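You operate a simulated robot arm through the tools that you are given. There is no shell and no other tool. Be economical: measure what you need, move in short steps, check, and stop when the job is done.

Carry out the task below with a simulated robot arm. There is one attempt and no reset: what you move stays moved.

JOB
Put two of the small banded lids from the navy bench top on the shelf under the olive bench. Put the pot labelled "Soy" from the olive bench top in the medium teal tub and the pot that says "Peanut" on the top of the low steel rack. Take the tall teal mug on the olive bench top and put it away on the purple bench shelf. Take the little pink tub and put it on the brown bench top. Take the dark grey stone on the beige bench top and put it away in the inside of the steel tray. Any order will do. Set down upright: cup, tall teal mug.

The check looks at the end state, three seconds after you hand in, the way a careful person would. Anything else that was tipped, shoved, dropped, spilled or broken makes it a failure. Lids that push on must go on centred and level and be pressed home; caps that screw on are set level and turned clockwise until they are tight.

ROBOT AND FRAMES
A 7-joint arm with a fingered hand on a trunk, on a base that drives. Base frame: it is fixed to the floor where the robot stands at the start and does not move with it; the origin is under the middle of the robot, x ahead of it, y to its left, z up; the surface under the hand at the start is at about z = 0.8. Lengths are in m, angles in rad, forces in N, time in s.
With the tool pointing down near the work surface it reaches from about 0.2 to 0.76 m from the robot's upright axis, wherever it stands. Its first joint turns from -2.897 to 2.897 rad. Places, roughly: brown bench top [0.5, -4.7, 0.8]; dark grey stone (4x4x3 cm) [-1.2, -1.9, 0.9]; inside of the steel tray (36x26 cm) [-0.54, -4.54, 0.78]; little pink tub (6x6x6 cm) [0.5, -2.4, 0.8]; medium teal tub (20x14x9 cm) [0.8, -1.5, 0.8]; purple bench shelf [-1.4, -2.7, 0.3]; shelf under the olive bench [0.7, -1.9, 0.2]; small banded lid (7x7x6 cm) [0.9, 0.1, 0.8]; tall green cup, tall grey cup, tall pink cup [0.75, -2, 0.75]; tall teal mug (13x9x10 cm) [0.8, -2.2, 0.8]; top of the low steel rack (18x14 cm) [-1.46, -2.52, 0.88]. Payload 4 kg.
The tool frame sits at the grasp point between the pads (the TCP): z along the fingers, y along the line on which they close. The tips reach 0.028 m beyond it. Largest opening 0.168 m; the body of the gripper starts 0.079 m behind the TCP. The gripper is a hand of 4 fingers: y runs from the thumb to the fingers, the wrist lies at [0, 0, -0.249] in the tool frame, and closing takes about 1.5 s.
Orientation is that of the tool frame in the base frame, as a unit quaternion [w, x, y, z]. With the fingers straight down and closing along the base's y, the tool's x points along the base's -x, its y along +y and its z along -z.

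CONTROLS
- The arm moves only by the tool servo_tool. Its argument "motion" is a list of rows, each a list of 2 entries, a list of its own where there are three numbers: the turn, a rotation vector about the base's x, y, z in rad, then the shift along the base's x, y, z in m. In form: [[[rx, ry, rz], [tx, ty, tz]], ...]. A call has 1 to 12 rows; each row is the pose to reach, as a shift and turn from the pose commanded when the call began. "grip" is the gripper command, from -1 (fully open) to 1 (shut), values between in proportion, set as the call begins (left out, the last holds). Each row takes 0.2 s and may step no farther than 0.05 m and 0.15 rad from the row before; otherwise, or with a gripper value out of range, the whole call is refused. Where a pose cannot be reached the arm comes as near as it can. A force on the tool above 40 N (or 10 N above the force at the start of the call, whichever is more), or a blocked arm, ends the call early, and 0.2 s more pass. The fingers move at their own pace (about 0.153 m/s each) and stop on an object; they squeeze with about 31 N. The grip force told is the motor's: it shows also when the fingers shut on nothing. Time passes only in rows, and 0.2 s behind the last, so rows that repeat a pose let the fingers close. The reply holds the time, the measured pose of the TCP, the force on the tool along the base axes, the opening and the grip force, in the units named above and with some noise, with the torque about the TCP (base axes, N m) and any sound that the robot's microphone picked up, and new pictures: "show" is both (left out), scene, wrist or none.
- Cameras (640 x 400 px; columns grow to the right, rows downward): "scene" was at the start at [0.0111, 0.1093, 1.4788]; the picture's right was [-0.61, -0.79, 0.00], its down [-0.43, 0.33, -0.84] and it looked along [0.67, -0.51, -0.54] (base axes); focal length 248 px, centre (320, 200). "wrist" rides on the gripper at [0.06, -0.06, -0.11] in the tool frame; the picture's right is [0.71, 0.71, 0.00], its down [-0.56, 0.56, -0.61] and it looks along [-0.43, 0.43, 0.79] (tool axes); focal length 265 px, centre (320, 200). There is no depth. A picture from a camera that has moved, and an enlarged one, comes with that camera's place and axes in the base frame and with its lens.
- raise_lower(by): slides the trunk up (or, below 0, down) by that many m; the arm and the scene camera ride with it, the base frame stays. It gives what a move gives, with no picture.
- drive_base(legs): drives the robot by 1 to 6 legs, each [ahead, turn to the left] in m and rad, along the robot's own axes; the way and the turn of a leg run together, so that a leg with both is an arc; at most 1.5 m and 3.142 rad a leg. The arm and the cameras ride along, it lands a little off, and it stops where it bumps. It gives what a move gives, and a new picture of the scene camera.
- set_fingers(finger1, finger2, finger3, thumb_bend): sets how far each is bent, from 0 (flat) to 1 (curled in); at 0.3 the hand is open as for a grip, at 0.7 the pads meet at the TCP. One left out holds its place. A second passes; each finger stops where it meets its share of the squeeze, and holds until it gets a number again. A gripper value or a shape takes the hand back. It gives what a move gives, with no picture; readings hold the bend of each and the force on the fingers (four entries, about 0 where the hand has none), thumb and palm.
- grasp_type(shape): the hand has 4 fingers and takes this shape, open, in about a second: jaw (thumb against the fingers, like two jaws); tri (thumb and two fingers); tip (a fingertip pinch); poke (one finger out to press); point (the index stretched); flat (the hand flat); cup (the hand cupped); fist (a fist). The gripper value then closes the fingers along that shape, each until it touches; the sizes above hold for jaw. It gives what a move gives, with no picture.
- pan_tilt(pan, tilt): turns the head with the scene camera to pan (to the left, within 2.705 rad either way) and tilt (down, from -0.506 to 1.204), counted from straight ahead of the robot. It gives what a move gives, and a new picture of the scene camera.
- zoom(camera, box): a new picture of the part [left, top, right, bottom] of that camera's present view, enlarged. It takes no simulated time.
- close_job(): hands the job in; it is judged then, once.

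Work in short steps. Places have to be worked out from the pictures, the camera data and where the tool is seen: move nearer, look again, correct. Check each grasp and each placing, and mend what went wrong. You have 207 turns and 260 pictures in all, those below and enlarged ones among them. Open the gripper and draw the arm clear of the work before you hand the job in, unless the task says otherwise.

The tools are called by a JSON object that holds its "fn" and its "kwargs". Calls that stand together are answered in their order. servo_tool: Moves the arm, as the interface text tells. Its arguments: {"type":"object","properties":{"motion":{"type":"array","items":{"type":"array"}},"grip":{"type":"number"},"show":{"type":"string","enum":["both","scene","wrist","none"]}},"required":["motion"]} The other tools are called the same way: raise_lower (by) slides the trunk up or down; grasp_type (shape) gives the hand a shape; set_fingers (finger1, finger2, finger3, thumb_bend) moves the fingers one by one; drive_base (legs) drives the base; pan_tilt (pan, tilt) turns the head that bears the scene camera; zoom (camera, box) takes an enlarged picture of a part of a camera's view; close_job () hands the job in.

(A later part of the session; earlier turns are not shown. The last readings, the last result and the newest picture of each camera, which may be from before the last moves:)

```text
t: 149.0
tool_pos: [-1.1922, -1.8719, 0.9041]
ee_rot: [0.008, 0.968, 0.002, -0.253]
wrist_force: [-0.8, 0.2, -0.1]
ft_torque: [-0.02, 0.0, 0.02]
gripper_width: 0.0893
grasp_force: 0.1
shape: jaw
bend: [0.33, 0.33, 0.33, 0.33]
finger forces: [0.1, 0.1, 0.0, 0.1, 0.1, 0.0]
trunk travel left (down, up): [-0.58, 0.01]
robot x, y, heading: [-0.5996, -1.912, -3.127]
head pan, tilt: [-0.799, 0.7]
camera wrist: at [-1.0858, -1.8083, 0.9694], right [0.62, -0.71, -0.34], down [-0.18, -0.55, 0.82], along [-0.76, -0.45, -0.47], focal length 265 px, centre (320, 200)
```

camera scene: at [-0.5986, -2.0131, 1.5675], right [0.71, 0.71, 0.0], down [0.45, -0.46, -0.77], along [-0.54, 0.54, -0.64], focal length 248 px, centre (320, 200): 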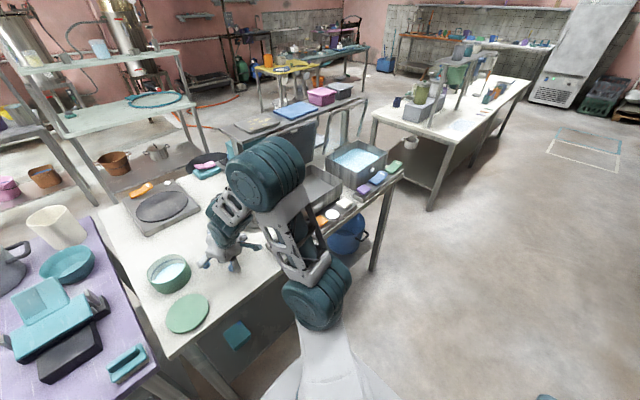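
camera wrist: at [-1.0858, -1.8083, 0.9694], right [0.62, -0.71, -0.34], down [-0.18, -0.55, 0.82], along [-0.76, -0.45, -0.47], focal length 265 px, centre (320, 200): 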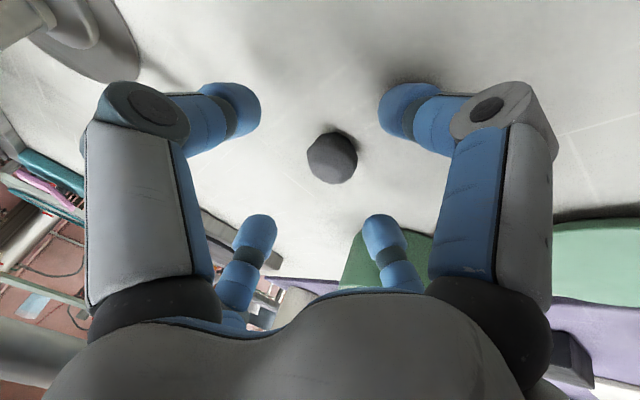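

Triangulating, the stone is lower (≈(-1.215,-1.881,0.855)) and the tilted outer finger 1 touches the bench first. I rise, curl finger 1 out of the way, and will pinch with the others.

{"fn": "servo_tool", "kwargs": {"motion": [[[0, 0, 0], [0.015, 0, 0.04]], [[0, 0, 0], [0.02, 0, 0.06]]], "show": "none"}}

{"fn": "set_fingers", "kwargs": {"finger1": 1.0, "finger2": 0.33, "finger3": 0.33, "thumb_bend": 0.33}}

{"fn": "servo_tool", "kwargs": {"motion": [[[0, 0, 0], [0, 0, 0]]], "show": "both"}}

```text
t: 149.6
tool_pos: [-1.1712, -1.8714, 0.9637]
ee_rot: [0.007, 0.967, 0.003, -0.253]
wrist_force: [-0.3, 0.1, 0.0]
ft_torque: [0.02, 0.02, 0.0]
gripper_width: 0.0898
grasp_force: 0.1
shape: jaw
bend: [0.33, 0.33, 0.33, 0.33]
finger forces: [0.0, 0.0, 0.0, 0.0, 0.0, 0.0]
trunk travel left (down, up): [-0.58, 0.01]
robot x, y, heading: [-0.6047, -1.9131, -3.125]
head pan, tilt: [-0.799, 0.7]
```

```text
t: 150.6
tool_pos: [-1.1707, -1.8713, 0.9623]
ee_rot: [0.007, 0.967, 0.002, -0.253]
wrist_force: [-0.5, 0.3, 0.6]
ft_torque: [-0.02, 0.0, -0.02]
gripper_width: 0.0944
grasp_force: 0.0
shape: fingers
bend: [1.0, 0.33, 0.33, 0.33]
finger forces: [0.0, 0.1, 0.0, 0.1, 0.0, 0.0]
trunk travel left (down, up): [-0.58, 0.01]
robot x, y, heading: [-0.5989, -1.9094, -3.13]
head pan, tilt: [-0.799, 0.7]
```

```text
t: 151.0
tool_pos: [-1.1708, -1.8712, 0.9631]
ee_rot: [0.007, 0.967, 0.001, -0.253]
wrist_force: [0.2, 0.7, 0.0]
ft_torque: [-0.02, 0.02, -0.01]
gripper_width: 0.0942
grasp_force: 0.1
shape: fingers
bend: [1.0, 0.33, 0.33, 0.33]
finger forces: [0.0, 0.0, 0.0, 0.0, 0.0, 0.0]
trunk travel left (down, up): [-0.58, 0.01]
robot x, y, heading: [-0.5996, -1.9137, -3.128]
head pan, tilt: [-0.799, 0.7]
camera scene: at [-0.5993, -2.013, 1.5674], right [0.71, 0.71, 0.0], down [0.45, -0.46, -0.76], along [-0.54, 0.54, -0.64], focal length 248 px, centre (320, 200)
camera wrist: at [-1.0653, -1.8083, 1.0291], right [0.62, -0.71, -0.34], down [-0.18, -0.55, 0.82], along [-0.76, -0.45, -0.47], focal length 265 px, centre (320, 200)
```

scene: 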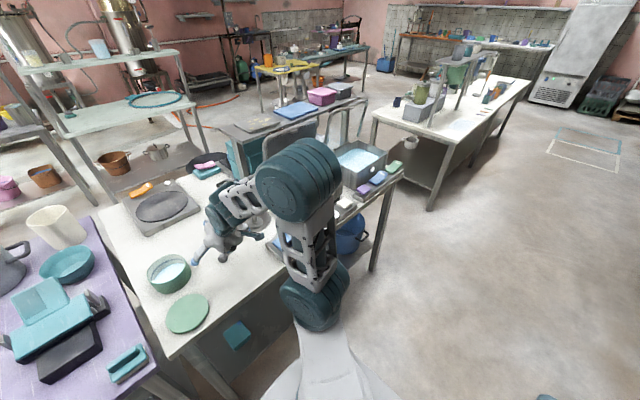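
wrist: 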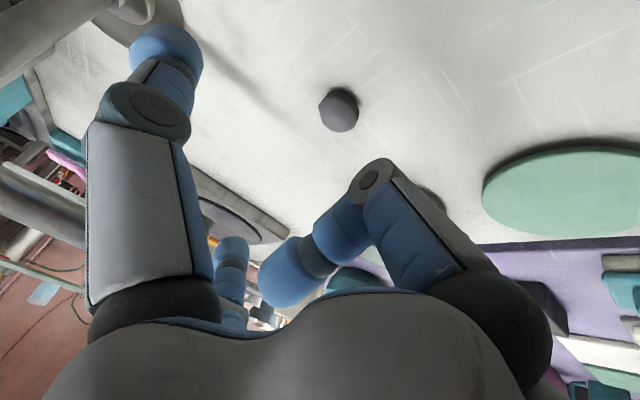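

Now I understand the layout: the low pair (thumb, finger 1) sits nearer the robot, so I only need to go ~3.5 cm further in −x at the same height. Restore the jaw and slide in.

{"fn": "servo_tool", "kwargs": {"motion": [[[0, 0, 0], [0, 0, 0]], [[0, 0, 0], [0, 0, 0]], [[0, 0, 0], [0, -0.005, -0.02]], [[0, 0, 0], [-0.01, -0.009, -0.045]], [[0, 0, 0], [-0.02, -0.009, -0.058]], [[0, 0, 0], [-0.035, -0.009, -0.059]], [[0, 0, 0], [-0.048, -0.009, -0.059]], [[0, 0, 0], [-0.055, -0.009, -0.059]]], "grip": -0.07}}

```text
t: 152.8
tool_pos: [-1.2261, -1.8811, 0.905]
ee_rot: [0.007, 0.968, 0.002, -0.253]
wrist_force: [1.6, -0.3, 0.0]
ft_torque: [0.0, -0.03, 0.0]
gripper_width: 0.0903
grasp_force: 0.1
shape: jaw
bend: [0.33, 0.32, 0.33, 0.33]
finger forces: [0.0, 0.0, 0.0, 0.0, 0.0, 0.1]
trunk travel left (down, up): [-0.58, 0.01]
robot x, y, heading: [-0.6051, -1.9119, -3.128]
head pan, tilt: [-0.799, 0.7]
camera scene: at [-0.5994, -2.013, 1.5674], right [0.71, 0.71, 0.0], down [0.45, -0.46, -0.76], along [-0.54, 0.54, -0.64], focal length 248 px, centre (320, 200)
camera wrist: at [-1.1209, -1.8178, 0.9701], right [0.62, -0.71, -0.34], down [-0.18, -0.55, 0.82], along [-0.76, -0.45, -0.47], focal length 265 px, centre (320, 200)
```

scene: 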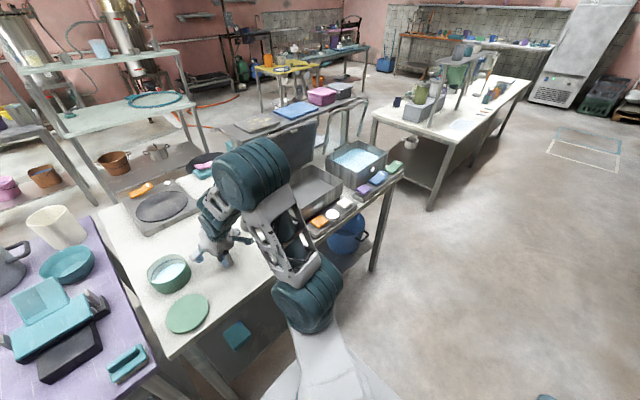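
wrist: 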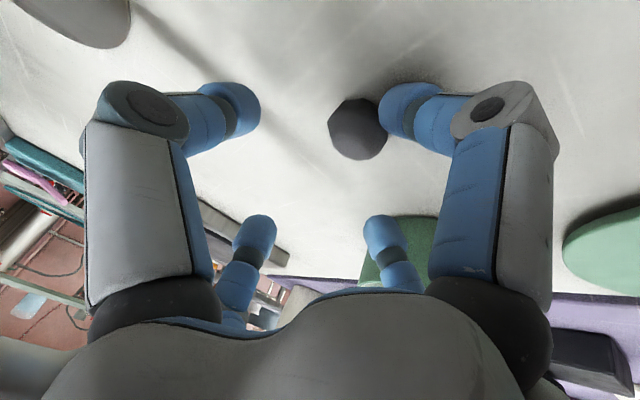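

The stone is now in line with the low pair. Shift 1 cm to −y and close.

{"fn": "servo_tool", "kwargs": {"motion": [[[0, 0, 0], [0.004, -0.01, 0]]], "show": "none"}}

{"fn": "servo_tool", "kwargs": {"motion": [[[0, 0, 0], [0, 0, 0]], [[0, 0, 0], [0, 0, 0]], [[0, 0, 0], [0, 0, 0]], [[0, 0, 0], [0, 0, 0]], [[0, 0, 0], [0, 0, 0]], [[0, 0, 0], [0, 0, 0]]], "grip": 1, "show": "wrist"}}

```text
t: 153.2
tool_pos: [-1.2227, -1.8906, 0.9054]
ee_rot: [0.007, 0.967, 0.003, -0.253]
wrist_force: [0.1, -0.1, 0.3]
ft_torque: [-0.01, 0.02, -0.05]
gripper_width: 0.0903
grasp_force: 0.0
shape: jaw
bend: [0.33, 0.32, 0.33, 0.33]
finger forces: [0.0, 0.0, 0.0, 0.0, 0.1, 0.0]
trunk travel left (down, up): [-0.58, 0.01]
robot x, y, heading: [-0.6005, -1.9094, -3.129]
head pan, tilt: [-0.799, 0.7]
```

```text
t: 154.6
tool_pos: [-1.2217, -1.8902, 0.9052]
ee_rot: [0.008, 0.967, 0.002, -0.253]
wrist_force: [0.1, 0.4, 0.2]
ft_torque: [0.02, -0.01, 0.0]
gripper_width: 0.0065
grasp_force: 31.1
shape: jaw
bend: [0.77, 0.7, 0.7, 0.84]
finger forces: [0.1, 0.0, 0.0, 0.0, 0.0, 0.0]
trunk travel left (down, up): [-0.58, 0.01]
robot x, y, heading: [-0.6009, -1.9163, -3.133]
head pan, tilt: [-0.799, 0.7]
camera wrist: at [-1.1168, -1.8277, 0.9701], right [0.62, -0.71, -0.34], down [-0.18, -0.55, 0.82], along [-0.76, -0.45, -0.47], focal length 265 px, centre (320, 200)
```

wrist: 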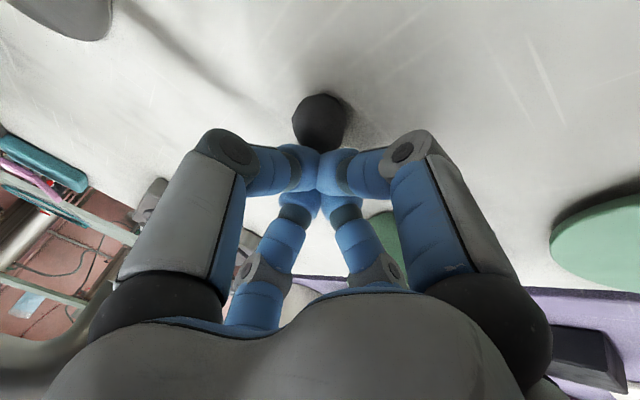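

When closed, the pads meet at the TCP, so I must go lower: the stone (≈(-1.222,-1.877,0.855)) lies below. Reopen and descend gently.

{"fn": "servo_tool", "kwargs": {"motion": [[[0, 0, 0], [0, 0, 0.0]], [[0, 0, 0], [0, 0.006, 0]], [[0, 0, 0], [0, 0.012, 0]], [[0, 0, 0], [0, 0.012, -0.008]], [[0, 0, 0], [0, 0.012, -0.014]], [[0, 0, 0], [0, 0.012, -0.02]], [[0, 0, 0], [0, 0.012, -0.026]], [[0, 0, 0], [0, 0.012, -0.032]]], "grip": -0.07, "show": "wrist"}}

```text
t: 156.4
tool_pos: [-1.2236, -1.8778, 0.8791]
ee_rot: [0.007, 0.965, 0.002, -0.261]
wrist_force: [8.4, -1.0, 28.9]
ft_torque: [0.06, -0.72, -0.04]
gripper_width: 0.0861
grasp_force: 0.0
shape: jaw
bend: [0.88, 0.33, 0.33, 0.33]
finger forces: [29.4, 0.0, 0.0, 0.1, 0.1, 0.1]
trunk travel left (down, up): [-0.58, 0.01]
robot x, y, heading: [-0.6033, -1.9136, -3.125]
head pan, tilt: [-0.799, 0.7]
stopped in row 8: the force on the tool passed its limit at 46 N (the readings are from after the stop); the commanded pose is now the measured one
camera wrist: at [-1.1172, -1.8156, 0.9438], right [0.62, -0.71, -0.35], down [-0.17, -0.55, 0.82], along [-0.77, -0.45, -0.46], focal length 265 px, centre (320, 200)
```

wrist: 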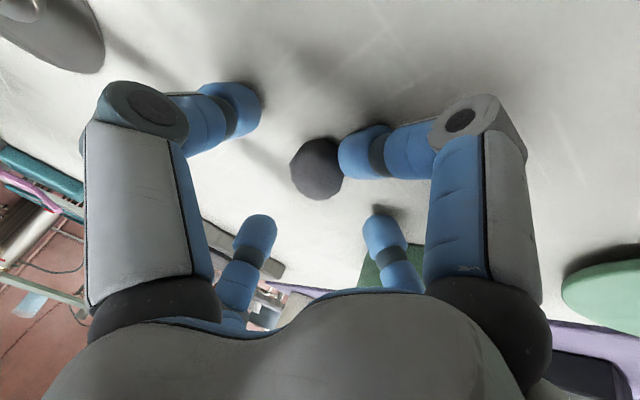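

Contact at the bench; finger 1 is beside the stone. I raise 3 mm and close.

{"fn": "servo_tool", "kwargs": {"motion": [[[0, 0, 0], [0, -0.004, 0.003]], [[0, 0, 0], [0, -0.006, 0.003]]], "show": "none"}}

{"fn": "servo_tool", "kwargs": {"motion": [[[0, 0, 0], [0, 0, 0]], [[0, 0, 0], [0, 0, 0]], [[0, 0, 0], [0, 0, 0]], [[0, 0, 0], [0, 0, 0]], [[0, 0, 0], [0, 0, 0]], [[0, 0, 0], [0, 0, 0]]], "grip": 1, "show": "wrist"}}

```text
t: 157.0
tool_pos: [-1.2246, -1.8844, 0.8803]
ee_rot: [0.008, 0.967, 0.002, -0.256]
wrist_force: [-1.4, 6.3, 20.1]
ft_torque: [0.22, -0.21, 0.06]
gripper_width: 0.0857
grasp_force: 0.1
shape: jaw
bend: [0.88, 0.33, 0.33, 0.33]
finger forces: [19.7, 0.1, 0.0, 0.0, 0.1, 0.1]
trunk travel left (down, up): [-0.58, 0.01]
robot x, y, heading: [-0.6028, -1.9145, -3.128]
head pan, tilt: [-0.799, 0.7]
```

```text
t: 158.4
tool_pos: [-1.2247, -1.8842, 0.8793]
ee_rot: [0.008, 0.967, 0.002, -0.255]
wrist_force: [-0.5, -0.7, -0.5]
ft_torque: [0.01, -0.02, 0.02]
gripper_width: 0.0361
grasp_force: 30.5
shape: jaw
bend: [0.81, 0.7, 0.69, 0.41]
finger forces: [21.7, 0.1, 0.0, 0.1, 27.8, 0.1]
trunk travel left (down, up): [-0.58, 0.01]
robot x, y, heading: [-0.6032, -1.9141, -3.126]
head pan, tilt: [-0.799, 0.7]
camera wrist: at [-1.1178, -1.8214, 0.9437], right [0.62, -0.71, -0.34], down [-0.18, -0.55, 0.82], along [-0.76, -0.45, -0.47], focal length 265 px, centre (320, 200)
```

wrist: 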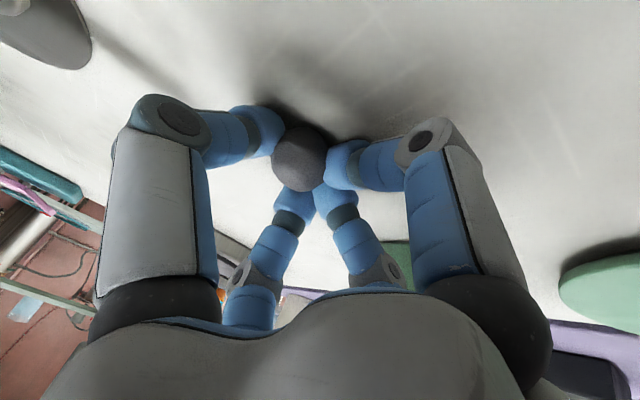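

The stone is pinched between thumb and finger 1 (3.6 cm). I withdraw up and back along the approach.

{"fn": "servo_tool", "kwargs": {"motion": [[[0, 0, 0], [0.01, 0, 0.02]], [[0, 0, 0], [0.03, 0, 0.05]], [[0, 0, 0], [0.05, 0, 0.08]], [[0, 0, 0], [0.08, 0, 0.11]], [[0, 0, 0], [0.11, 0, 0.14]], [[0, 0, 0], [0.14, 0, 0.17]], [[0, 0, 0], [0.17, 0, 0.2]], [[0, 0, 0], [0.2, 0, 0.22]]]}}

```text
t: 160.2
tool_pos: [-1.0239, -1.8868, 1.0988]
ee_rot: [0.007, 0.967, 0.003, -0.256]
wrist_force: [0.2, -1.1, 0.3]
ft_torque: [-0.02, 0.0, 0.0]
gripper_width: 0.0361
grasp_force: 31.0
shape: jaw
bend: [0.81, 0.7, 0.69, 0.41]
finger forces: [21.8, 0.1, 0.1, 0.0, 27.8, 0.0]
trunk travel left (down, up): [-0.58, 0.01]
robot x, y, heading: [-0.6, -1.908, -3.128]
head pan, tilt: [-0.799, 0.7]
camera scene: at [-0.5988, -2.0142, 1.5673], right [0.71, 0.71, 0.0], down [0.45, -0.46, -0.77], along [-0.54, 0.54, -0.64], focal length 248 px, centre (320, 200)
camera wrist: at [-0.9175, -1.8221, 1.1637], right [0.62, -0.71, -0.34], down [-0.18, -0.55, 0.82], along [-0.76, -0.45, -0.47], focal length 265 px, centre (320, 200)
```

scene: 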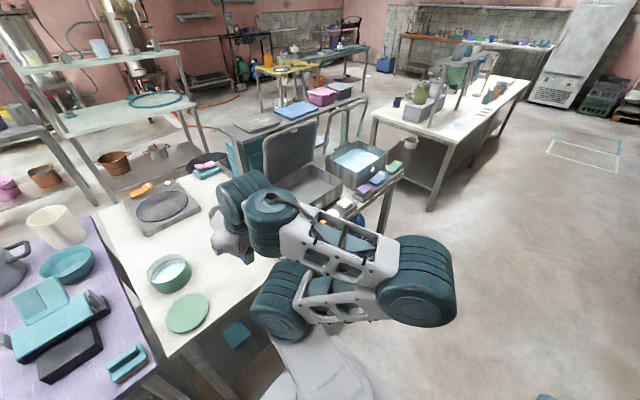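
wrist: 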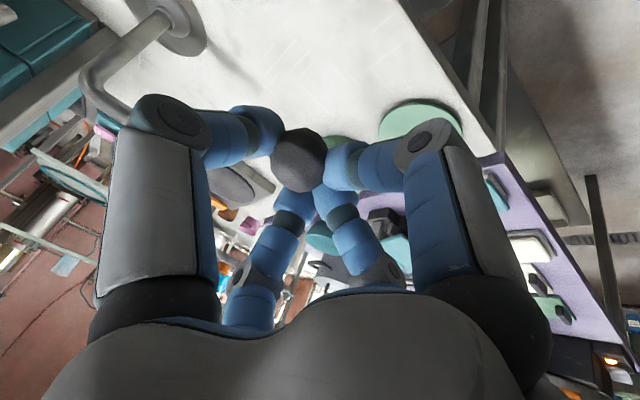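

Stone secured. I back into the aisle, turn to face −y and drive toward the tray.

{"fn": "drive_base", "kwargs": {"legs": [[-0.25, 0], [0, 1.571], [1.5, 0]]}}

{"fn": "pan_tilt", "kwargs": {"pan": 0.2, "tilt": 0.6}}

```text
t: 172.8
tool_pos: [-0.3342, -3.8327, 1.0978]
ee_rot: [0.189, 0.673, 0.694, -0.172]
wrist_force: [0.1, -0.2, -0.4]
ft_torque: [0.03, 0.01, 0.02]
gripper_width: 0.0359
grasp_force: 30.8
shape: jaw
bend: [0.81, 0.7, 0.69, 0.41]
finger forces: [20.6, 0.0, 0.0, 0.0, 27.4, 0.0]
trunk travel left (down, up): [-0.58, 0.01]
robot x, y, heading: [-0.3183, -3.4103, -1.532]
head pan, tilt: [-0.799, 0.7]
camera scene: at [-0.2147, -3.4045, 1.5674], right [-0.72, 0.69, 0.0], down [0.45, 0.47, -0.76], along [-0.53, -0.55, -0.64], focal length 248 px, centre (320, 200)
```

scene: 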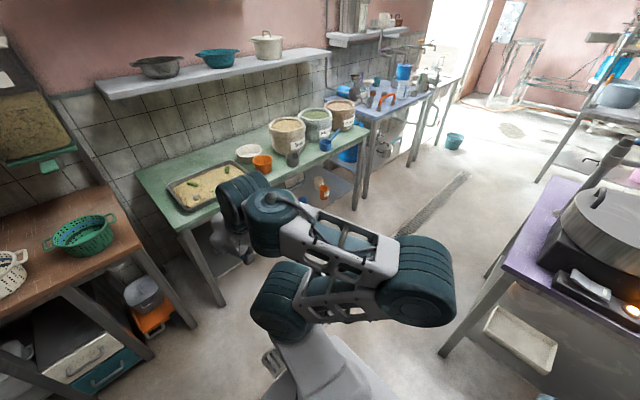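

```text
t: 174.1
tool_pos: [-0.3352, -3.8328, 1.0988]
ee_rot: [0.189, 0.673, 0.694, -0.173]
wrist_force: [-0.4, 0.6, -0.4]
ft_torque: [0.02, 0.0, 0.0]
gripper_width: 0.036
grasp_force: 30.9
shape: jaw
bend: [0.81, 0.7, 0.69, 0.41]
finger forces: [20.5, 0.0, 0.0, 0.1, 27.5, 0.0]
trunk travel left (down, up): [-0.58, 0.01]
robot x, y, heading: [-0.3147, -3.4103, -1.536]
head pan, tilt: [0.201, 0.6]
camera scene: at [-0.1354, -3.429, 1.576], right [-0.97, -0.23, 0.0], down [-0.13, 0.55, -0.83], along [0.19, -0.8, -0.57], focal length 248 px, centre (320, 200)
```

scene: 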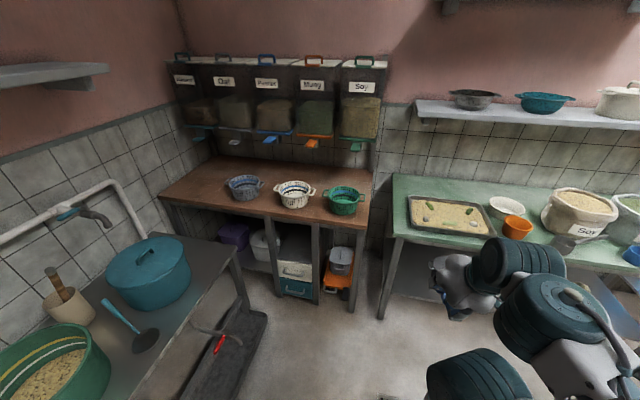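

The steel tray is on the green bench. I zoom on it.

{"fn": "zoom", "kwargs": {"camera": "scene", "box": [390, 180, 510, 255]}}

```text
5.33 times, centred on (450, 218) of scene
camera zoom: at [-0.1354, -3.429, 1.576], right [-0.97, -0.23, 0.0], down [-0.13, 0.55, -0.83], along [0.19, -0.8, -0.57], focal length 1322 px, centre (-373, 107)
```

zoom: 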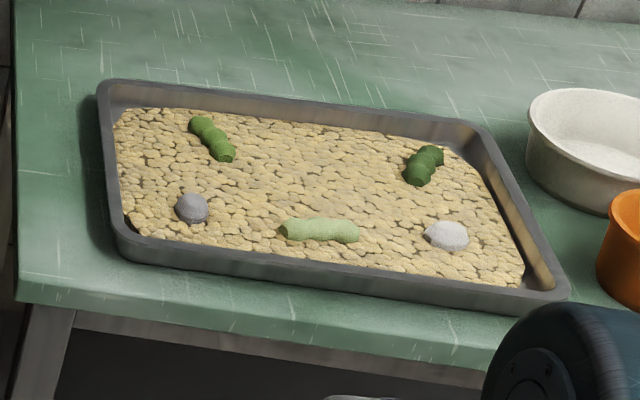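

The tray centre is free around (-0.55,-4.575). I drive 0.55 m closer.

{"fn": "drive_base", "kwargs": {"legs": [[0.55, 0]]}}

{"fn": "servo_tool", "kwargs": {"motion": [[[0, 0, 0], [-0.045, -0.01, 0]], [[0, 0, 0], [-0.09, -0.02, 0]], [[0, 0, 0], [-0.135, -0.03, 0]], [[0, 0, 0], [-0.18, -0.04, 0]], [[0, 0, 0], [-0.22, -0.05, -0.01]]]}}

```text
t: 177.3
tool_pos: [-0.315, -4.382, 1.0979]
ee_rot: [0.188, 0.673, 0.694, -0.173]
wrist_force: [-0.7, 0.6, -0.9]
ft_torque: [0.01, -0.05, -0.02]
gripper_width: 0.0356
grasp_force: 31.2
shape: jaw
bend: [0.81, 0.7, 0.69, 0.41]
finger forces: [20.6, 0.0, 0.0, 0.1, 27.4, 0.0]
trunk travel left (down, up): [-0.58, 0.01]
robot x, y, heading: [-0.2994, -3.9576, -1.536]
head pan, tilt: [0.201, 0.6]
camera scene: at [-0.1154, -3.9776, 1.576], right [-0.97, -0.24, 0.0], down [-0.13, 0.55, -0.82], along [0.19, -0.8, -0.57], focal length 248 px, centre (320, 200)
```

scene: 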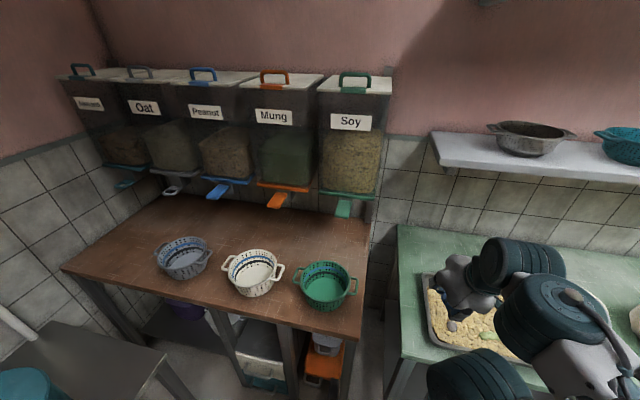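

```text
t: 178.5
tool_pos: [-0.5361, -4.4312, 1.0891]
ee_rot: [0.19, 0.672, 0.694, -0.173]
wrist_force: [0.0, 0.1, -0.1]
ft_torque: [0.0, -0.01, 0.03]
gripper_width: 0.0359
grasp_force: 31.5
shape: jaw
bend: [0.81, 0.7, 0.69, 0.41]
finger forces: [22.4, 0.0, 0.1, 0.1, 27.8, 0.0]
trunk travel left (down, up): [-0.58, 0.01]
robot x, y, heading: [-0.3019, -3.9598, -1.538]
head pan, tilt: [0.201, 0.6]
camera scene: at [-0.1161, -3.9776, 1.5761], right [-0.97, -0.24, 0.0], down [-0.13, 0.55, -0.83], along [0.19, -0.8, -0.56], focal length 248 px, centre (320, 200)
camera wrist: at [-0.6005, -4.3257, 1.1529], right [0.69, 0.64, -0.34], down [0.55, -0.16, 0.82], along [0.47, -0.75, -0.46], focal length 265 px, centre (320, 200)
```

scene: 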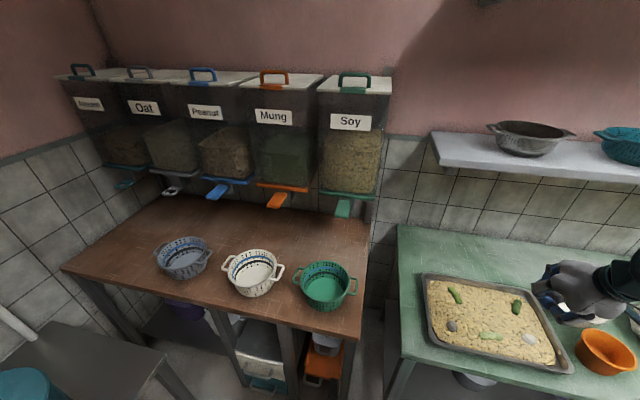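
wrist: 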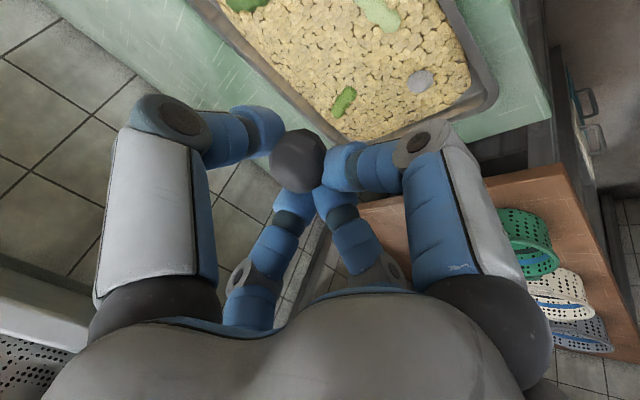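

Free spot near (-0.55,-4.555). I go over it and down to just above the surface.

{"fn": "servo_tool", "kwargs": {"motion": [[[0, 0, 0], [-0.005, -0.04, -0.02]], [[0, 0, 0], [-0.01, -0.08, -0.05]], [[0, 0, 0], [-0.014, -0.11, -0.085]], [[0, 0, 0], [-0.014, -0.122, -0.13]], [[0, 0, 0], [-0.014, -0.122, -0.17]], [[0, 0, 0], [-0.014, -0.122, -0.2]], [[0, 0, 0], [-0.014, -0.122, -0.22]]]}}

```text
refused: row 2 steps farther than a row can; nothing moved
```

{"fn": "servo_tool", "kwargs": {"motion": [[[0, 0, 0], [-0.005, -0.04, -0.02]], [[0, 0, 0], [-0.01, -0.075, -0.05]], [[0, 0, 0], [-0.014, -0.105, -0.085]], [[0, 0, 0], [-0.014, -0.122, -0.125]], [[0, 0, 0], [-0.014, -0.122, -0.17]], [[0, 0, 0], [-0.014, -0.122, -0.2]], [[0, 0, 0], [-0.014, -0.122, -0.22]]]}}

```text
t: 180.1
tool_pos: [-0.5471, -4.5517, 0.8685]
ee_rot: [0.188, 0.673, 0.694, -0.173]
wrist_force: [0.2, 0.2, -0.8]
ft_torque: [-0.01, -0.03, 0.0]
gripper_width: 0.0357
grasp_force: 31.1
shape: jaw
bend: [0.81, 0.7, 0.69, 0.41]
finger forces: [23.3, 0.0, 0.0, 0.0, 27.8, 0.0]
trunk travel left (down, up): [-0.58, 0.01]
robot x, y, heading: [-0.2976, -3.9579, -1.539]
head pan, tilt: [0.201, 0.6]
camera scene: at [-0.1157, -3.9775, 1.576], right [-0.97, -0.24, 0.0], down [-0.13, 0.55, -0.82], along [0.19, -0.8, -0.57], focal length 248 px, centre (320, 200)
camera wrist: at [-0.6127, -4.4475, 0.9337], right [0.69, 0.64, -0.34], down [0.55, -0.16, 0.82], along [0.47, -0.75, -0.47], focal length 265 px, centre (320, 200)
```

scene: 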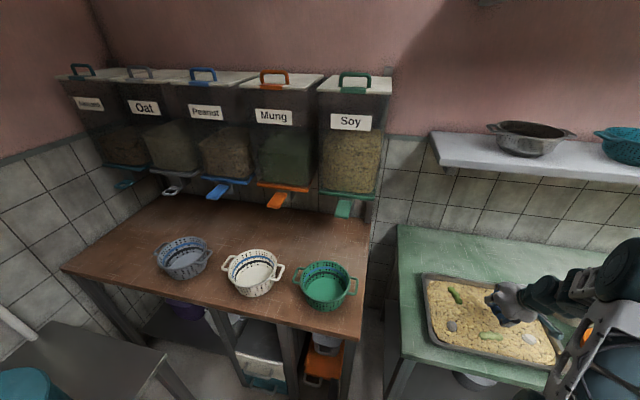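
wrist: 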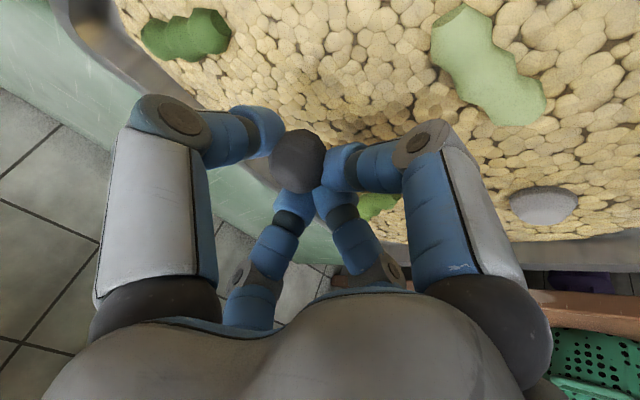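

Spot is clear. Descend until touching.

{"fn": "servo_tool", "kwargs": {"motion": [[[0, 0, 0], [0, 0, -0.008]], [[0, 0, 0], [0, 0, -0.015]], [[0, 0, 0], [0, 0, -0.021]], [[0, 0, 0], [0, 0, -0.027]], [[0, 0, 0], [0, 0, -0.033]]], "show": "wrist"}}

```text
t: 181.3
tool_pos: [-0.5484, -4.5527, 0.8362]
ee_rot: [0.188, 0.673, 0.694, -0.173]
wrist_force: [-0.5, 0.3, -0.2]
ft_torque: [-0.01, 0.0, -0.01]
gripper_width: 0.0356
grasp_force: 31.1
shape: jaw
bend: [0.81, 0.7, 0.69, 0.41]
finger forces: [23.7, 0.0, 0.1, 0.0, 27.9, 0.1]
trunk travel left (down, up): [-0.58, 0.01]
robot x, y, heading: [-0.2998, -3.9603, -1.536]
head pan, tilt: [0.201, 0.6]
camera wrist: at [-0.6132, -4.448, 0.9004], right [0.69, 0.64, -0.34], down [0.55, -0.16, 0.82], along [0.47, -0.75, -0.47], focal length 265 px, centre (320, 200)
```

wrist: 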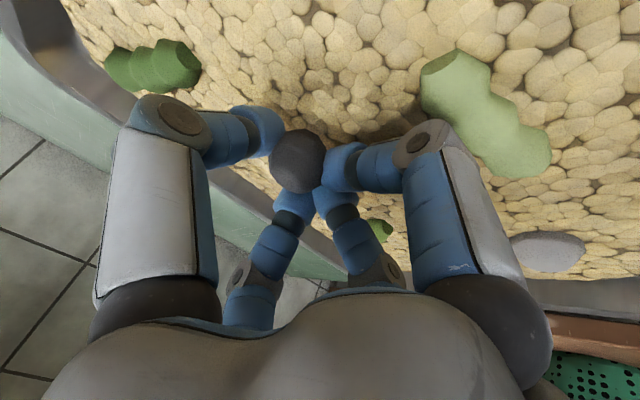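

{"fn": "servo_tool", "kwargs": {"motion": [[[0, 0, 0], [0, 0, -0.006]], [[0, 0, 0], [0, 0, -0.012]], [[0, 0, 0], [0, 0, -0.018]], [[0, 0, 0], [0, 0, -0.023]]], "show": "wrist"}}

```text
t: 182.1
tool_pos: [-0.5481, -4.5588, 0.8267]
ee_rot: [0.194, 0.67, 0.693, -0.182]
wrist_force: [1.1, 2.4, 23.0]
ft_torque: [1.56, 0.03, -0.14]
gripper_width: 0.0355
grasp_force: 31.0
shape: jaw
bend: [0.81, 0.7, 0.69, 0.41]
finger forces: [51.9, 0.0, 0.0, 0.0, 28.1, 0.0]
trunk travel left (down, up): [-0.58, 0.01]
robot x, y, heading: [-0.2987, -3.9573, -1.539]
head pan, tilt: [0.201, 0.6]
stopped in row 4: the force on the tool passed its limit at 50 N (the readings are from after the stop); the commanded pose is now the measured one
camera wrist: at [-0.6131, -4.4529, 0.8895], right [0.69, 0.63, -0.36], down [0.56, -0.14, 0.82], along [0.47, -0.76, -0.45], focal length 265 px, centre (320, 200)
```

wrist: 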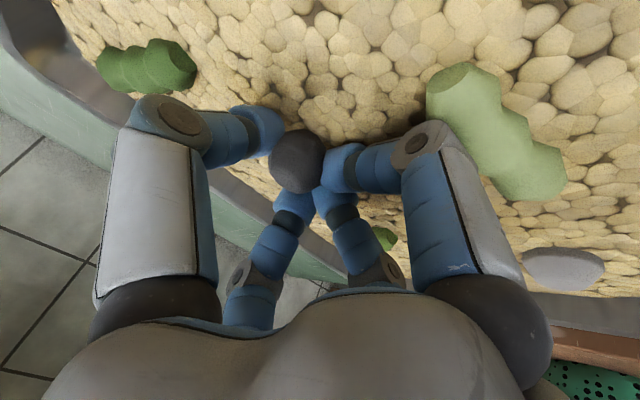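

Touchdown. To avoid sweeping finger 1 into the light-green piece I open only the thumb, then lift.

{"fn": "servo_tool", "kwargs": {"motion": [[[0, 0, 0], [0, 0, 0.002]]], "show": "none"}}

{"fn": "set_fingers", "kwargs": {"thumb_bend": 0.3}}

{"fn": "servo_tool", "kwargs": {"motion": [[[0, 0, 0], [0, 0, 0]]], "show": "wrist"}}

```text
t: 182.5
tool_pos: [-0.5483, -4.5586, 0.8259]
ee_rot: [0.193, 0.67, 0.694, -0.18]
wrist_force: [1.7, -0.1, 14.3]
ft_torque: [0.95, 0.0, -0.11]
gripper_width: 0.0357
grasp_force: 31.1
shape: jaw
bend: [0.81, 0.7, 0.69, 0.41]
finger forces: [44.2, 0.0, 0.0, 0.1, 28.1, 0.0]
trunk travel left (down, up): [-0.58, 0.01]
robot x, y, heading: [-0.2977, -3.9558, -1.534]
head pan, tilt: [0.201, 0.6]
```

```text
t: 183.5
tool_pos: [-0.5483, -4.5582, 0.8251]
ee_rot: [0.193, 0.67, 0.694, -0.179]
wrist_force: [2.3, 0.9, 10.8]
ft_torque: [0.67, 0.03, -0.09]
gripper_width: 0.0793
grasp_force: 5.0
shape: fingers
bend: [0.81, 0.7, 0.69, 0.3]
finger forces: [10.6, 0.0, 0.0, 0.1, 0.0, 0.0]
trunk travel left (down, up): [-0.58, 0.01]
robot x, y, heading: [-0.2973, -3.9556, -1.529]
head pan, tilt: [0.201, 0.6]
```

```text
t: 183.9
tool_pos: [-0.5499, -4.5583, 0.8261]
ee_rot: [0.192, 0.671, 0.693, -0.179]
wrist_force: [1.8, 2.0, 9.5]
ft_torque: [0.68, -0.01, -0.09]
gripper_width: 0.0791
grasp_force: 5.0
shape: fingers
bend: [0.81, 0.7, 0.69, 0.3]
finger forces: [9.9, 0.0, 0.0, 0.0, 0.0, 0.0]
trunk travel left (down, up): [-0.58, 0.01]
robot x, y, heading: [-0.2969, -3.9599, -1.533]
head pan, tilt: [0.201, 0.6]
camera wrist: at [-0.6134, -4.4518, 0.8894], right [0.69, 0.63, -0.35], down [0.56, -0.15, 0.82], along [0.47, -0.76, -0.46], focal length 265 px, centre (320, 200)
```

wrist: 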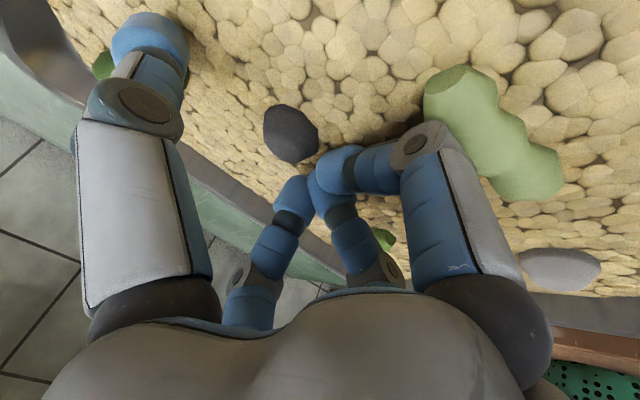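

The stone rests on the pebbles in the tray. I lift away up and back.

{"fn": "servo_tool", "kwargs": {"motion": [[[0, 0, 0], [0, 0.005, 0.03]], [[0, 0, 0], [0, 0.01, 0.07]], [[0, 0, 0], [0, 0.03, 0.11]], [[0, 0, 0], [0, 0.05, 0.15]], [[0, 0, 0], [0.02, 0.08, 0.18]], [[0, 0, 0], [0.04, 0.11, 0.21]], [[0, 0, 0], [0.06, 0.14, 0.24]], [[0, 0, 0], [0.09, 0.16, 0.26]]]}}

```text
t: 185.7
tool_pos: [-0.4582, -4.3976, 1.0853]
ee_rot: [0.191, 0.671, 0.693, -0.18]
wrist_force: [-0.1, 0.5, -0.8]
ft_torque: [0.0, 0.0, 0.01]
gripper_width: 0.0795
grasp_force: 0.1
shape: fingers
bend: [0.81, 0.7, 0.69, 0.3]
finger forces: [0.0, 0.0, 0.0, 0.1, 0.1, 0.0]
trunk travel left (down, up): [-0.58, 0.01]
robot x, y, heading: [-0.2966, -3.9583, -1.529]
head pan, tilt: [0.201, 0.6]
camera scene: at [-0.1149, -3.9768, 1.5759], right [-0.97, -0.24, 0.0], down [-0.13, 0.55, -0.83], along [0.19, -0.8, -0.56], focal length 248 px, centre (320, 200)
camera wrist: at [-0.5226, -4.2922, 1.15], right [0.69, 0.63, -0.35], down [0.56, -0.15, 0.82], along [0.47, -0.76, -0.46], focal length 265 px, centre (320, 200)
```

scene: 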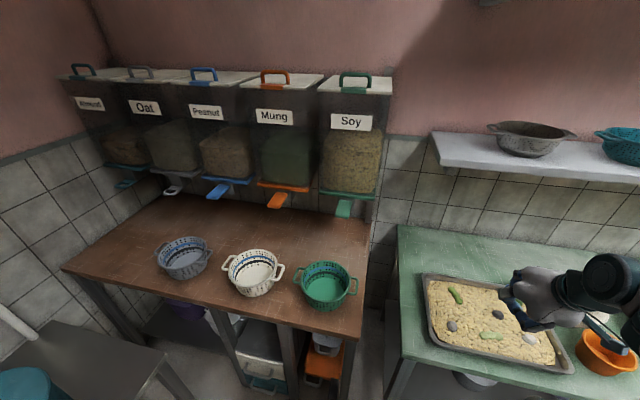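
wrist: 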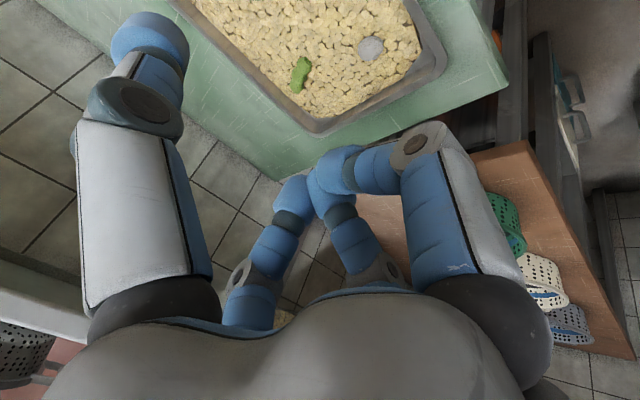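

Stone done. Now I reverse up the aisle and turn to face the olive bench near the pink tub.

{"fn": "drive_base", "kwargs": {"legs": [[-1.5, 0], [0, 1.53]]}}

{"fn": "servo_tool", "kwargs": {"motion": [[[0, 0.13, 0], [0, 0, 0]], [[0, 0.26, 0], [0, 0, 0]], [[0, 0.39, 0], [0, 0, 0]], [[0, 0.52, 0], [0, 0, 0]], [[0, 0.52, 0], [0, 0, 0]]], "grip": -1, "show": "none"}}

{"fn": "pan_tilt", "kwargs": {"pan": 0, "tilt": 0.7}}

```text
t: 197.0
tool_pos: [0.0815, -2.6173, 1.0866]
ee_rot: [0.263, 0.002, 0.965, 0.005]
wrist_force: [-0.2, 0.9, 0.2]
ft_torque: [0.01, -0.01, 0.05]
gripper_width: 0.0795
grasp_force: 0.0
shape: fingers
bend: [0.81, 0.7, 0.69, 0.3]
finger forces: [0.0, 0.0, 0.1, 0.1, 0.1, 0.0]
trunk travel left (down, up): [-0.58, 0.01]
robot x, y, heading: [-0.351, -2.4359, -0.003]
head pan, tilt: [0.201, 0.6]
camera scene: at [-0.3265, -2.2578, 1.576], right [0.2, -0.98, 0.0], down [-0.55, -0.11, -0.83], along [0.81, 0.16, -0.56], focal length 248 px, centre (320, 200)
```

scene: 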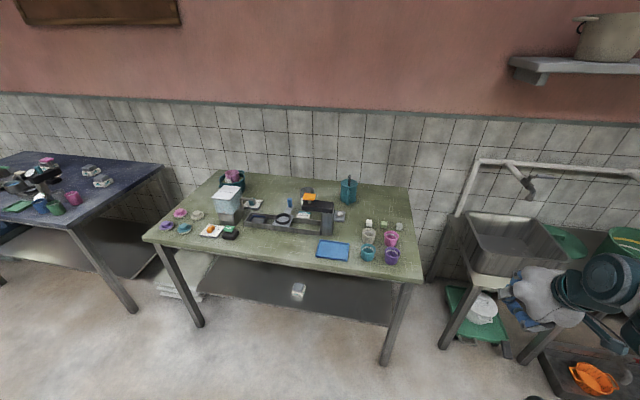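

```text
t: 198.2
tool_pos: [0.0805, -2.6172, 1.0865]
ee_rot: [0.006, 0.004, 1.0, 0.004]
wrist_force: [0.1, -0.1, -0.3]
ft_torque: [0.02, -0.01, -0.01]
gripper_width: 0.1679
grasp_force: 0.1
shape: jaw
bend: [0.3, 0.3, 0.3, 0.3]
finger forces: [0.1, 0.0, 0.0, 0.1, 0.0, 0.0]
trunk travel left (down, up): [-0.58, 0.01]
robot x, y, heading: [-0.3505, -2.4377, -0.002]
head pan, tilt: [0.201, 0.6]
```

```text
t: 198.9
tool_pos: [0.0811, -2.6168, 1.0858]
ee_rot: [0.007, 0.004, 1.0, 0.004]
wrist_force: [-0.3, 0.8, 0.1]
ft_torque: [-0.01, -0.01, -0.01]
gripper_width: 0.1677
grasp_force: 0.0
shape: jaw
bend: [0.3, 0.3, 0.3, 0.3]
finger forces: [0.0, 0.1, 0.0, 0.0, 0.0, 0.1]
trunk travel left (down, up): [-0.58, 0.01]
robot x, y, heading: [-0.3523, -2.4406, 0.005]
head pan, tilt: [0.0, 0.7]
camera scene: at [-0.3281, -2.2755, 1.5674], right [0.0, -1.0, 0.0], down [-0.64, 0.0, -0.77], along [0.77, 0.0, -0.64], focal length 248 px, centre (320, 200)
```

scene: 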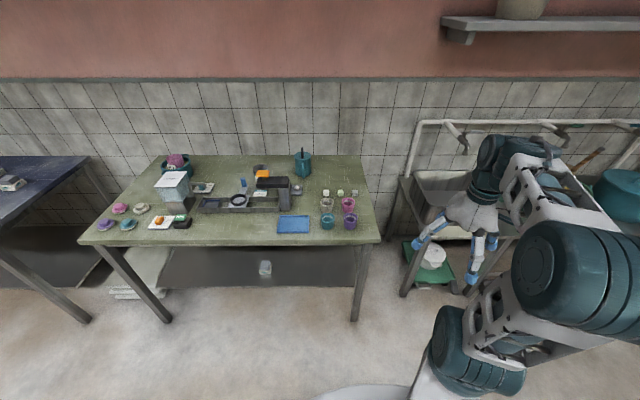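

Zoom on the four small tubs.

{"fn": "zoom", "kwargs": {"camera": "scene", "box": [290, 170, 390, 240]}}

```text
5.71 times, centred on (340, 205) of scene
camera zoom: at [-0.3281, -2.2755, 1.5674], right [0.0, -1.0, 0.0], down [-0.64, 0.0, -0.77], along [0.77, 0.0, -0.64], focal length 1417 px, centre (206, 171)
```

zoom: 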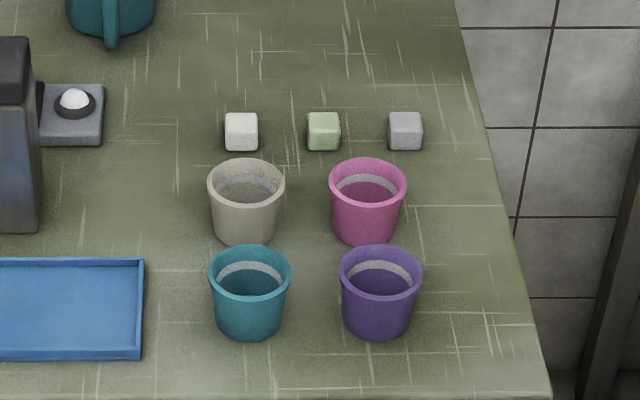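

The hand's four digits close from four sides, so with a 45° yaw they pass between the neighbouring tubs. Pink tub ≈(0.522,-2.402). I drive 0.3 m ahead and yaw the hand.

{"fn": "drive_base", "kwargs": {"legs": [[0.3, 0]]}}

{"fn": "servo_tool", "kwargs": {"motion": [[[0, 0, -0.13], [0.015, 0.035, 0]], [[0, 0, -0.26], [0.03, 0.07, 0]], [[0, 0, -0.39], [0.05, 0.105, 0]], [[0, 0, -0.52], [0.07, 0.14, 0]], [[0, 0, -0.65], [0.09, 0.175, -0.01]], [[0, 0, -0.785], [0.115, 0.21, -0.03]]]}}

```text
t: 200.9
tool_pos: [0.3837, -2.6149, 1.0861]
ee_rot: [0.005, 0.002, 1.0, 0.003]
wrist_force: [-0.1, -0.3, -0.4]
ft_torque: [0.0, -0.02, 0.02]
gripper_width: 0.168
grasp_force: 0.0
shape: jaw
bend: [0.3, 0.3, 0.3, 0.3]
finger forces: [0.0, 0.1, 0.0, 0.1, 0.0, 0.0]
trunk travel left (down, up): [-0.58, 0.01]
robot x, y, heading: [-0.0541, -2.4374, 0.003]
head pan, tilt: [0.0, 0.7]
camera scene: at [-0.0265, -2.2751, 1.5674], right [0.0, -1.0, 0.0], down [-0.64, 0.0, -0.76], along [0.76, 0.0, -0.64], focal length 248 px, centre (320, 200)
```

scene: 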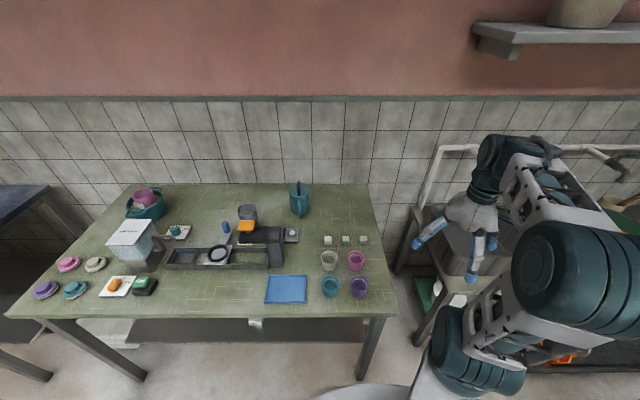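

```text
t: 202.3
tool_pos: [0.4991, -2.4036, 1.0557]
ee_rot: [0.006, 0.386, 0.923, 0.001]
wrist_force: [0.0, -0.7, -0.5]
ft_torque: [-0.03, 0.02, -0.01]
gripper_width: 0.1679
grasp_force: 0.1
shape: jaw
bend: [0.3, 0.3, 0.3, 0.3]
finger forces: [0.0, 0.0, 0.1, 0.0, 0.0, 0.1]
trunk travel left (down, up): [-0.58, 0.01]
robot x, y, heading: [-0.0524, -2.4384, 0.004]
head pan, tilt: [0.0, 0.7]
camera scene: at [-0.0265, -2.2741, 1.5673], right [0.0, -1.0, 0.0], down [-0.64, 0.0, -0.76], along [0.76, 0.0, -0.64], focal length 248 px, centre (320, 200)
camera wrist: at [0.4115, -2.4026, 1.1651], right [0.01, 1.0, 0.0], down [0.78, 0.0, 0.62], along [0.62, -0.01, -0.78], focal length 265 px, centre (320, 200)
```

scene: 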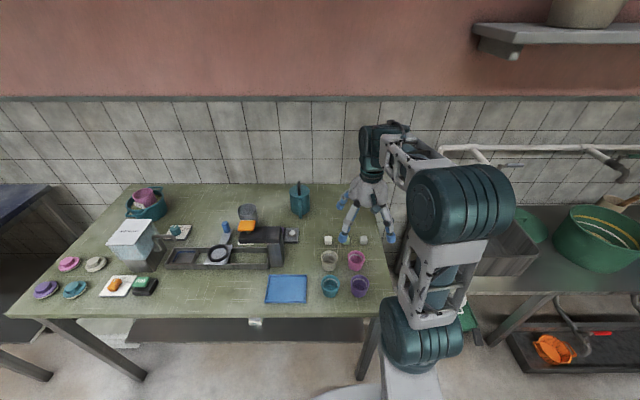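
wrist: 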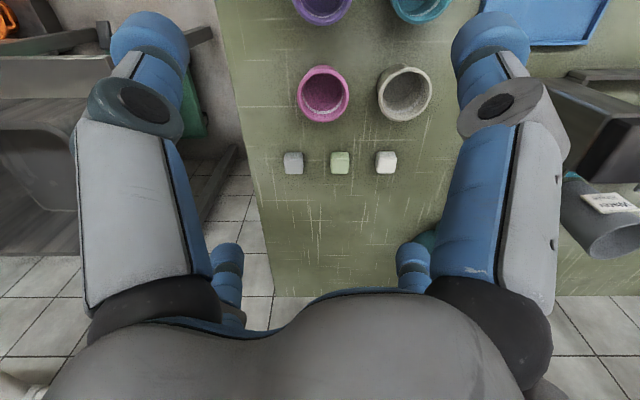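

Pink tub rim at about (0.505,-2.402). Descend part way with a smaller opening and recheck.

{"fn": "servo_tool", "kwargs": {"motion": [[[0, 0, 0], [0.006, 0.001, -0.04]], [[0, 0, 0], [0.006, 0.001, -0.08]], [[0, 0, 0], [0.006, 0.001, -0.11]]], "grip": -0.6, "show": "wrist"}}

```text
t: 203.1
tool_pos: [0.505, -2.4042, 0.9461]
ee_rot: [0.008, 0.385, 0.923, 0.002]
wrist_force: [-0.3, -0.1, -0.4]
ft_torque: [0.02, 0.02, 0.0]
gripper_width: 0.1344
grasp_force: 0.1
shape: jaw
bend: [0.23, 0.23, 0.23, 0.23]
finger forces: [0.0, 0.0, 0.0, 0.1, 0.0, 0.0]
trunk travel left (down, up): [-0.58, 0.01]
robot x, y, heading: [-0.053, -2.4433, 0.003]
head pan, tilt: [0.0, 0.7]
camera wrist: at [0.4168, -2.4027, 1.0544], right [0.0, 1.0, 0.0], down [0.78, 0.0, 0.63], along [0.63, 0.0, -0.78], focal length 265 px, centre (320, 200)
```

wrist: 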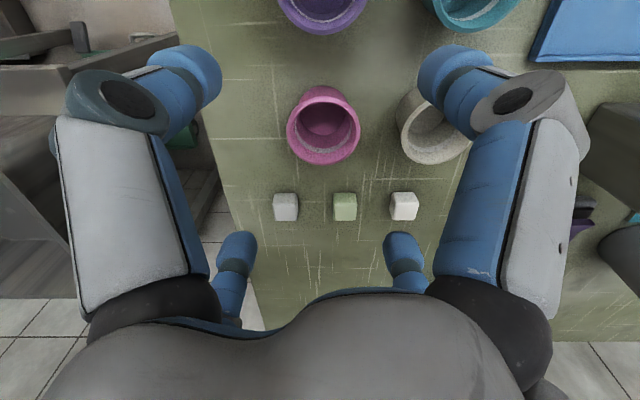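

Refined centre (0.499,-2.400). I descend to grip just under the rim (z≈0.852) so knuckles stay above the neighbours.

{"fn": "servo_tool", "kwargs": {"motion": [[[0, 0, 0], [-0.005, 0.003, -0.03]], [[0, 0, 0], [-0.005, 0.003, -0.06]], [[0, 0, 0], [-0.005, 0.003, -0.08]], [[0, 0, 0], [-0.005, 0.003, -0.094]]]}}

```text
t: 204.1
tool_pos: [0.4992, -2.4019, 0.8514]
ee_rot: [0.008, 0.385, 0.923, 0.002]
wrist_force: [0.1, 1.1, 1.0]
ft_torque: [-0.01, -0.01, -0.02]
gripper_width: 0.1347
grasp_force: 0.1
shape: jaw
bend: [0.23, 0.23, 0.23, 0.23]
finger forces: [0.1, 0.1, 0.0, 0.0, 0.0, 0.1]
trunk travel left (down, up): [-0.58, 0.01]
robot x, y, heading: [-0.0522, -2.4398, -0.001]
head pan, tilt: [0.0, 0.7]
camera scene: at [-0.027, -2.2749, 1.5674], right [0.0, -1.0, 0.0], down [-0.64, 0.0, -0.76], along [0.76, 0.0, -0.64], focal length 248 px, centre (320, 200)
camera wrist: at [0.4121, -2.3997, 0.9605], right [0.0, 1.0, 0.0], down [0.78, 0.0, 0.63], along [0.63, 0.0, -0.78], focal length 265 px, centre (320, 200)
```

scene: 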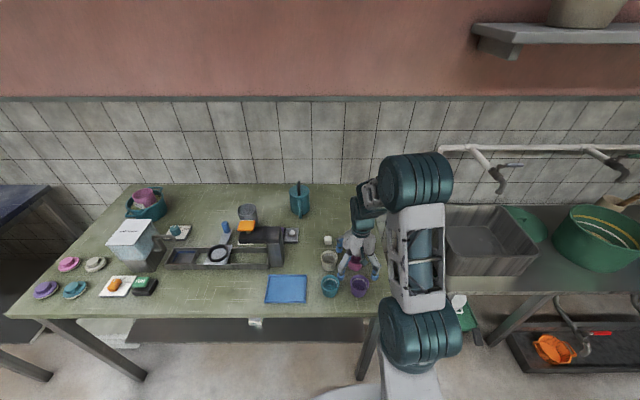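
wrist: 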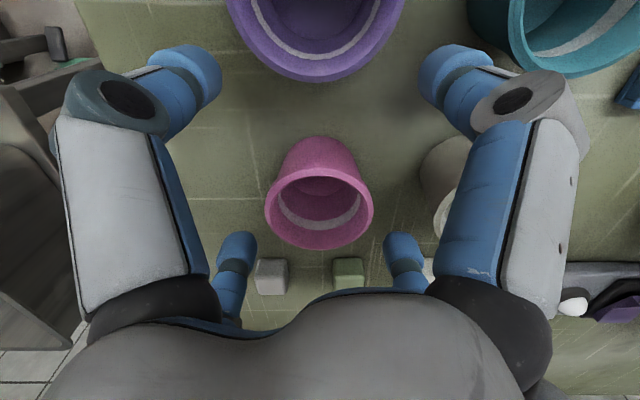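

Well centred, no contact. Close.

{"fn": "servo_tool", "kwargs": {"motion": [[[0, 0, 0], [0, 0, 0]], [[0, 0, 0], [0, 0, 0]], [[0, 0, 0], [0, 0, 0]], [[0, 0, 0], [0, 0, 0]], [[0, 0, 0], [0, 0, 0]], [[0, 0, 0], [0, 0, 0]]], "grip": 1, "show": "wrist"}}

```text
t: 205.5
tool_pos: [0.501, -2.4019, 0.852]
ee_rot: [0.007, 0.384, 0.923, 0.001]
wrist_force: [0.0, -0.2, 0.2]
ft_torque: [0.02, -0.01, 0.04]
gripper_width: 0.0402
grasp_force: 31.3
shape: jaw
bend: [0.76, 0.79, 0.79, 0.56]
finger forces: [27.1, 26.3, 26.6, 0.0, 26.6, 0.0]
trunk travel left (down, up): [-0.58, 0.01]
robot x, y, heading: [-0.0548, -2.4363, -0.002]
head pan, tilt: [0.0, 0.7]
camera wrist: at [0.412, -2.3998, 0.9607], right [0.0, 1.0, 0.0], down [0.78, 0.0, 0.63], along [0.63, 0.0, -0.78], focal length 265 px, centre (320, 200)
```

wrist: 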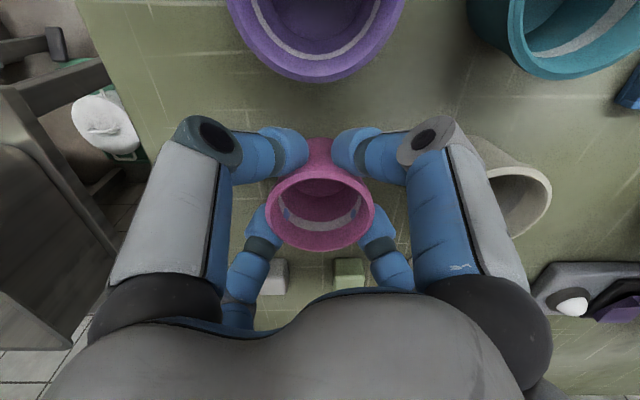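

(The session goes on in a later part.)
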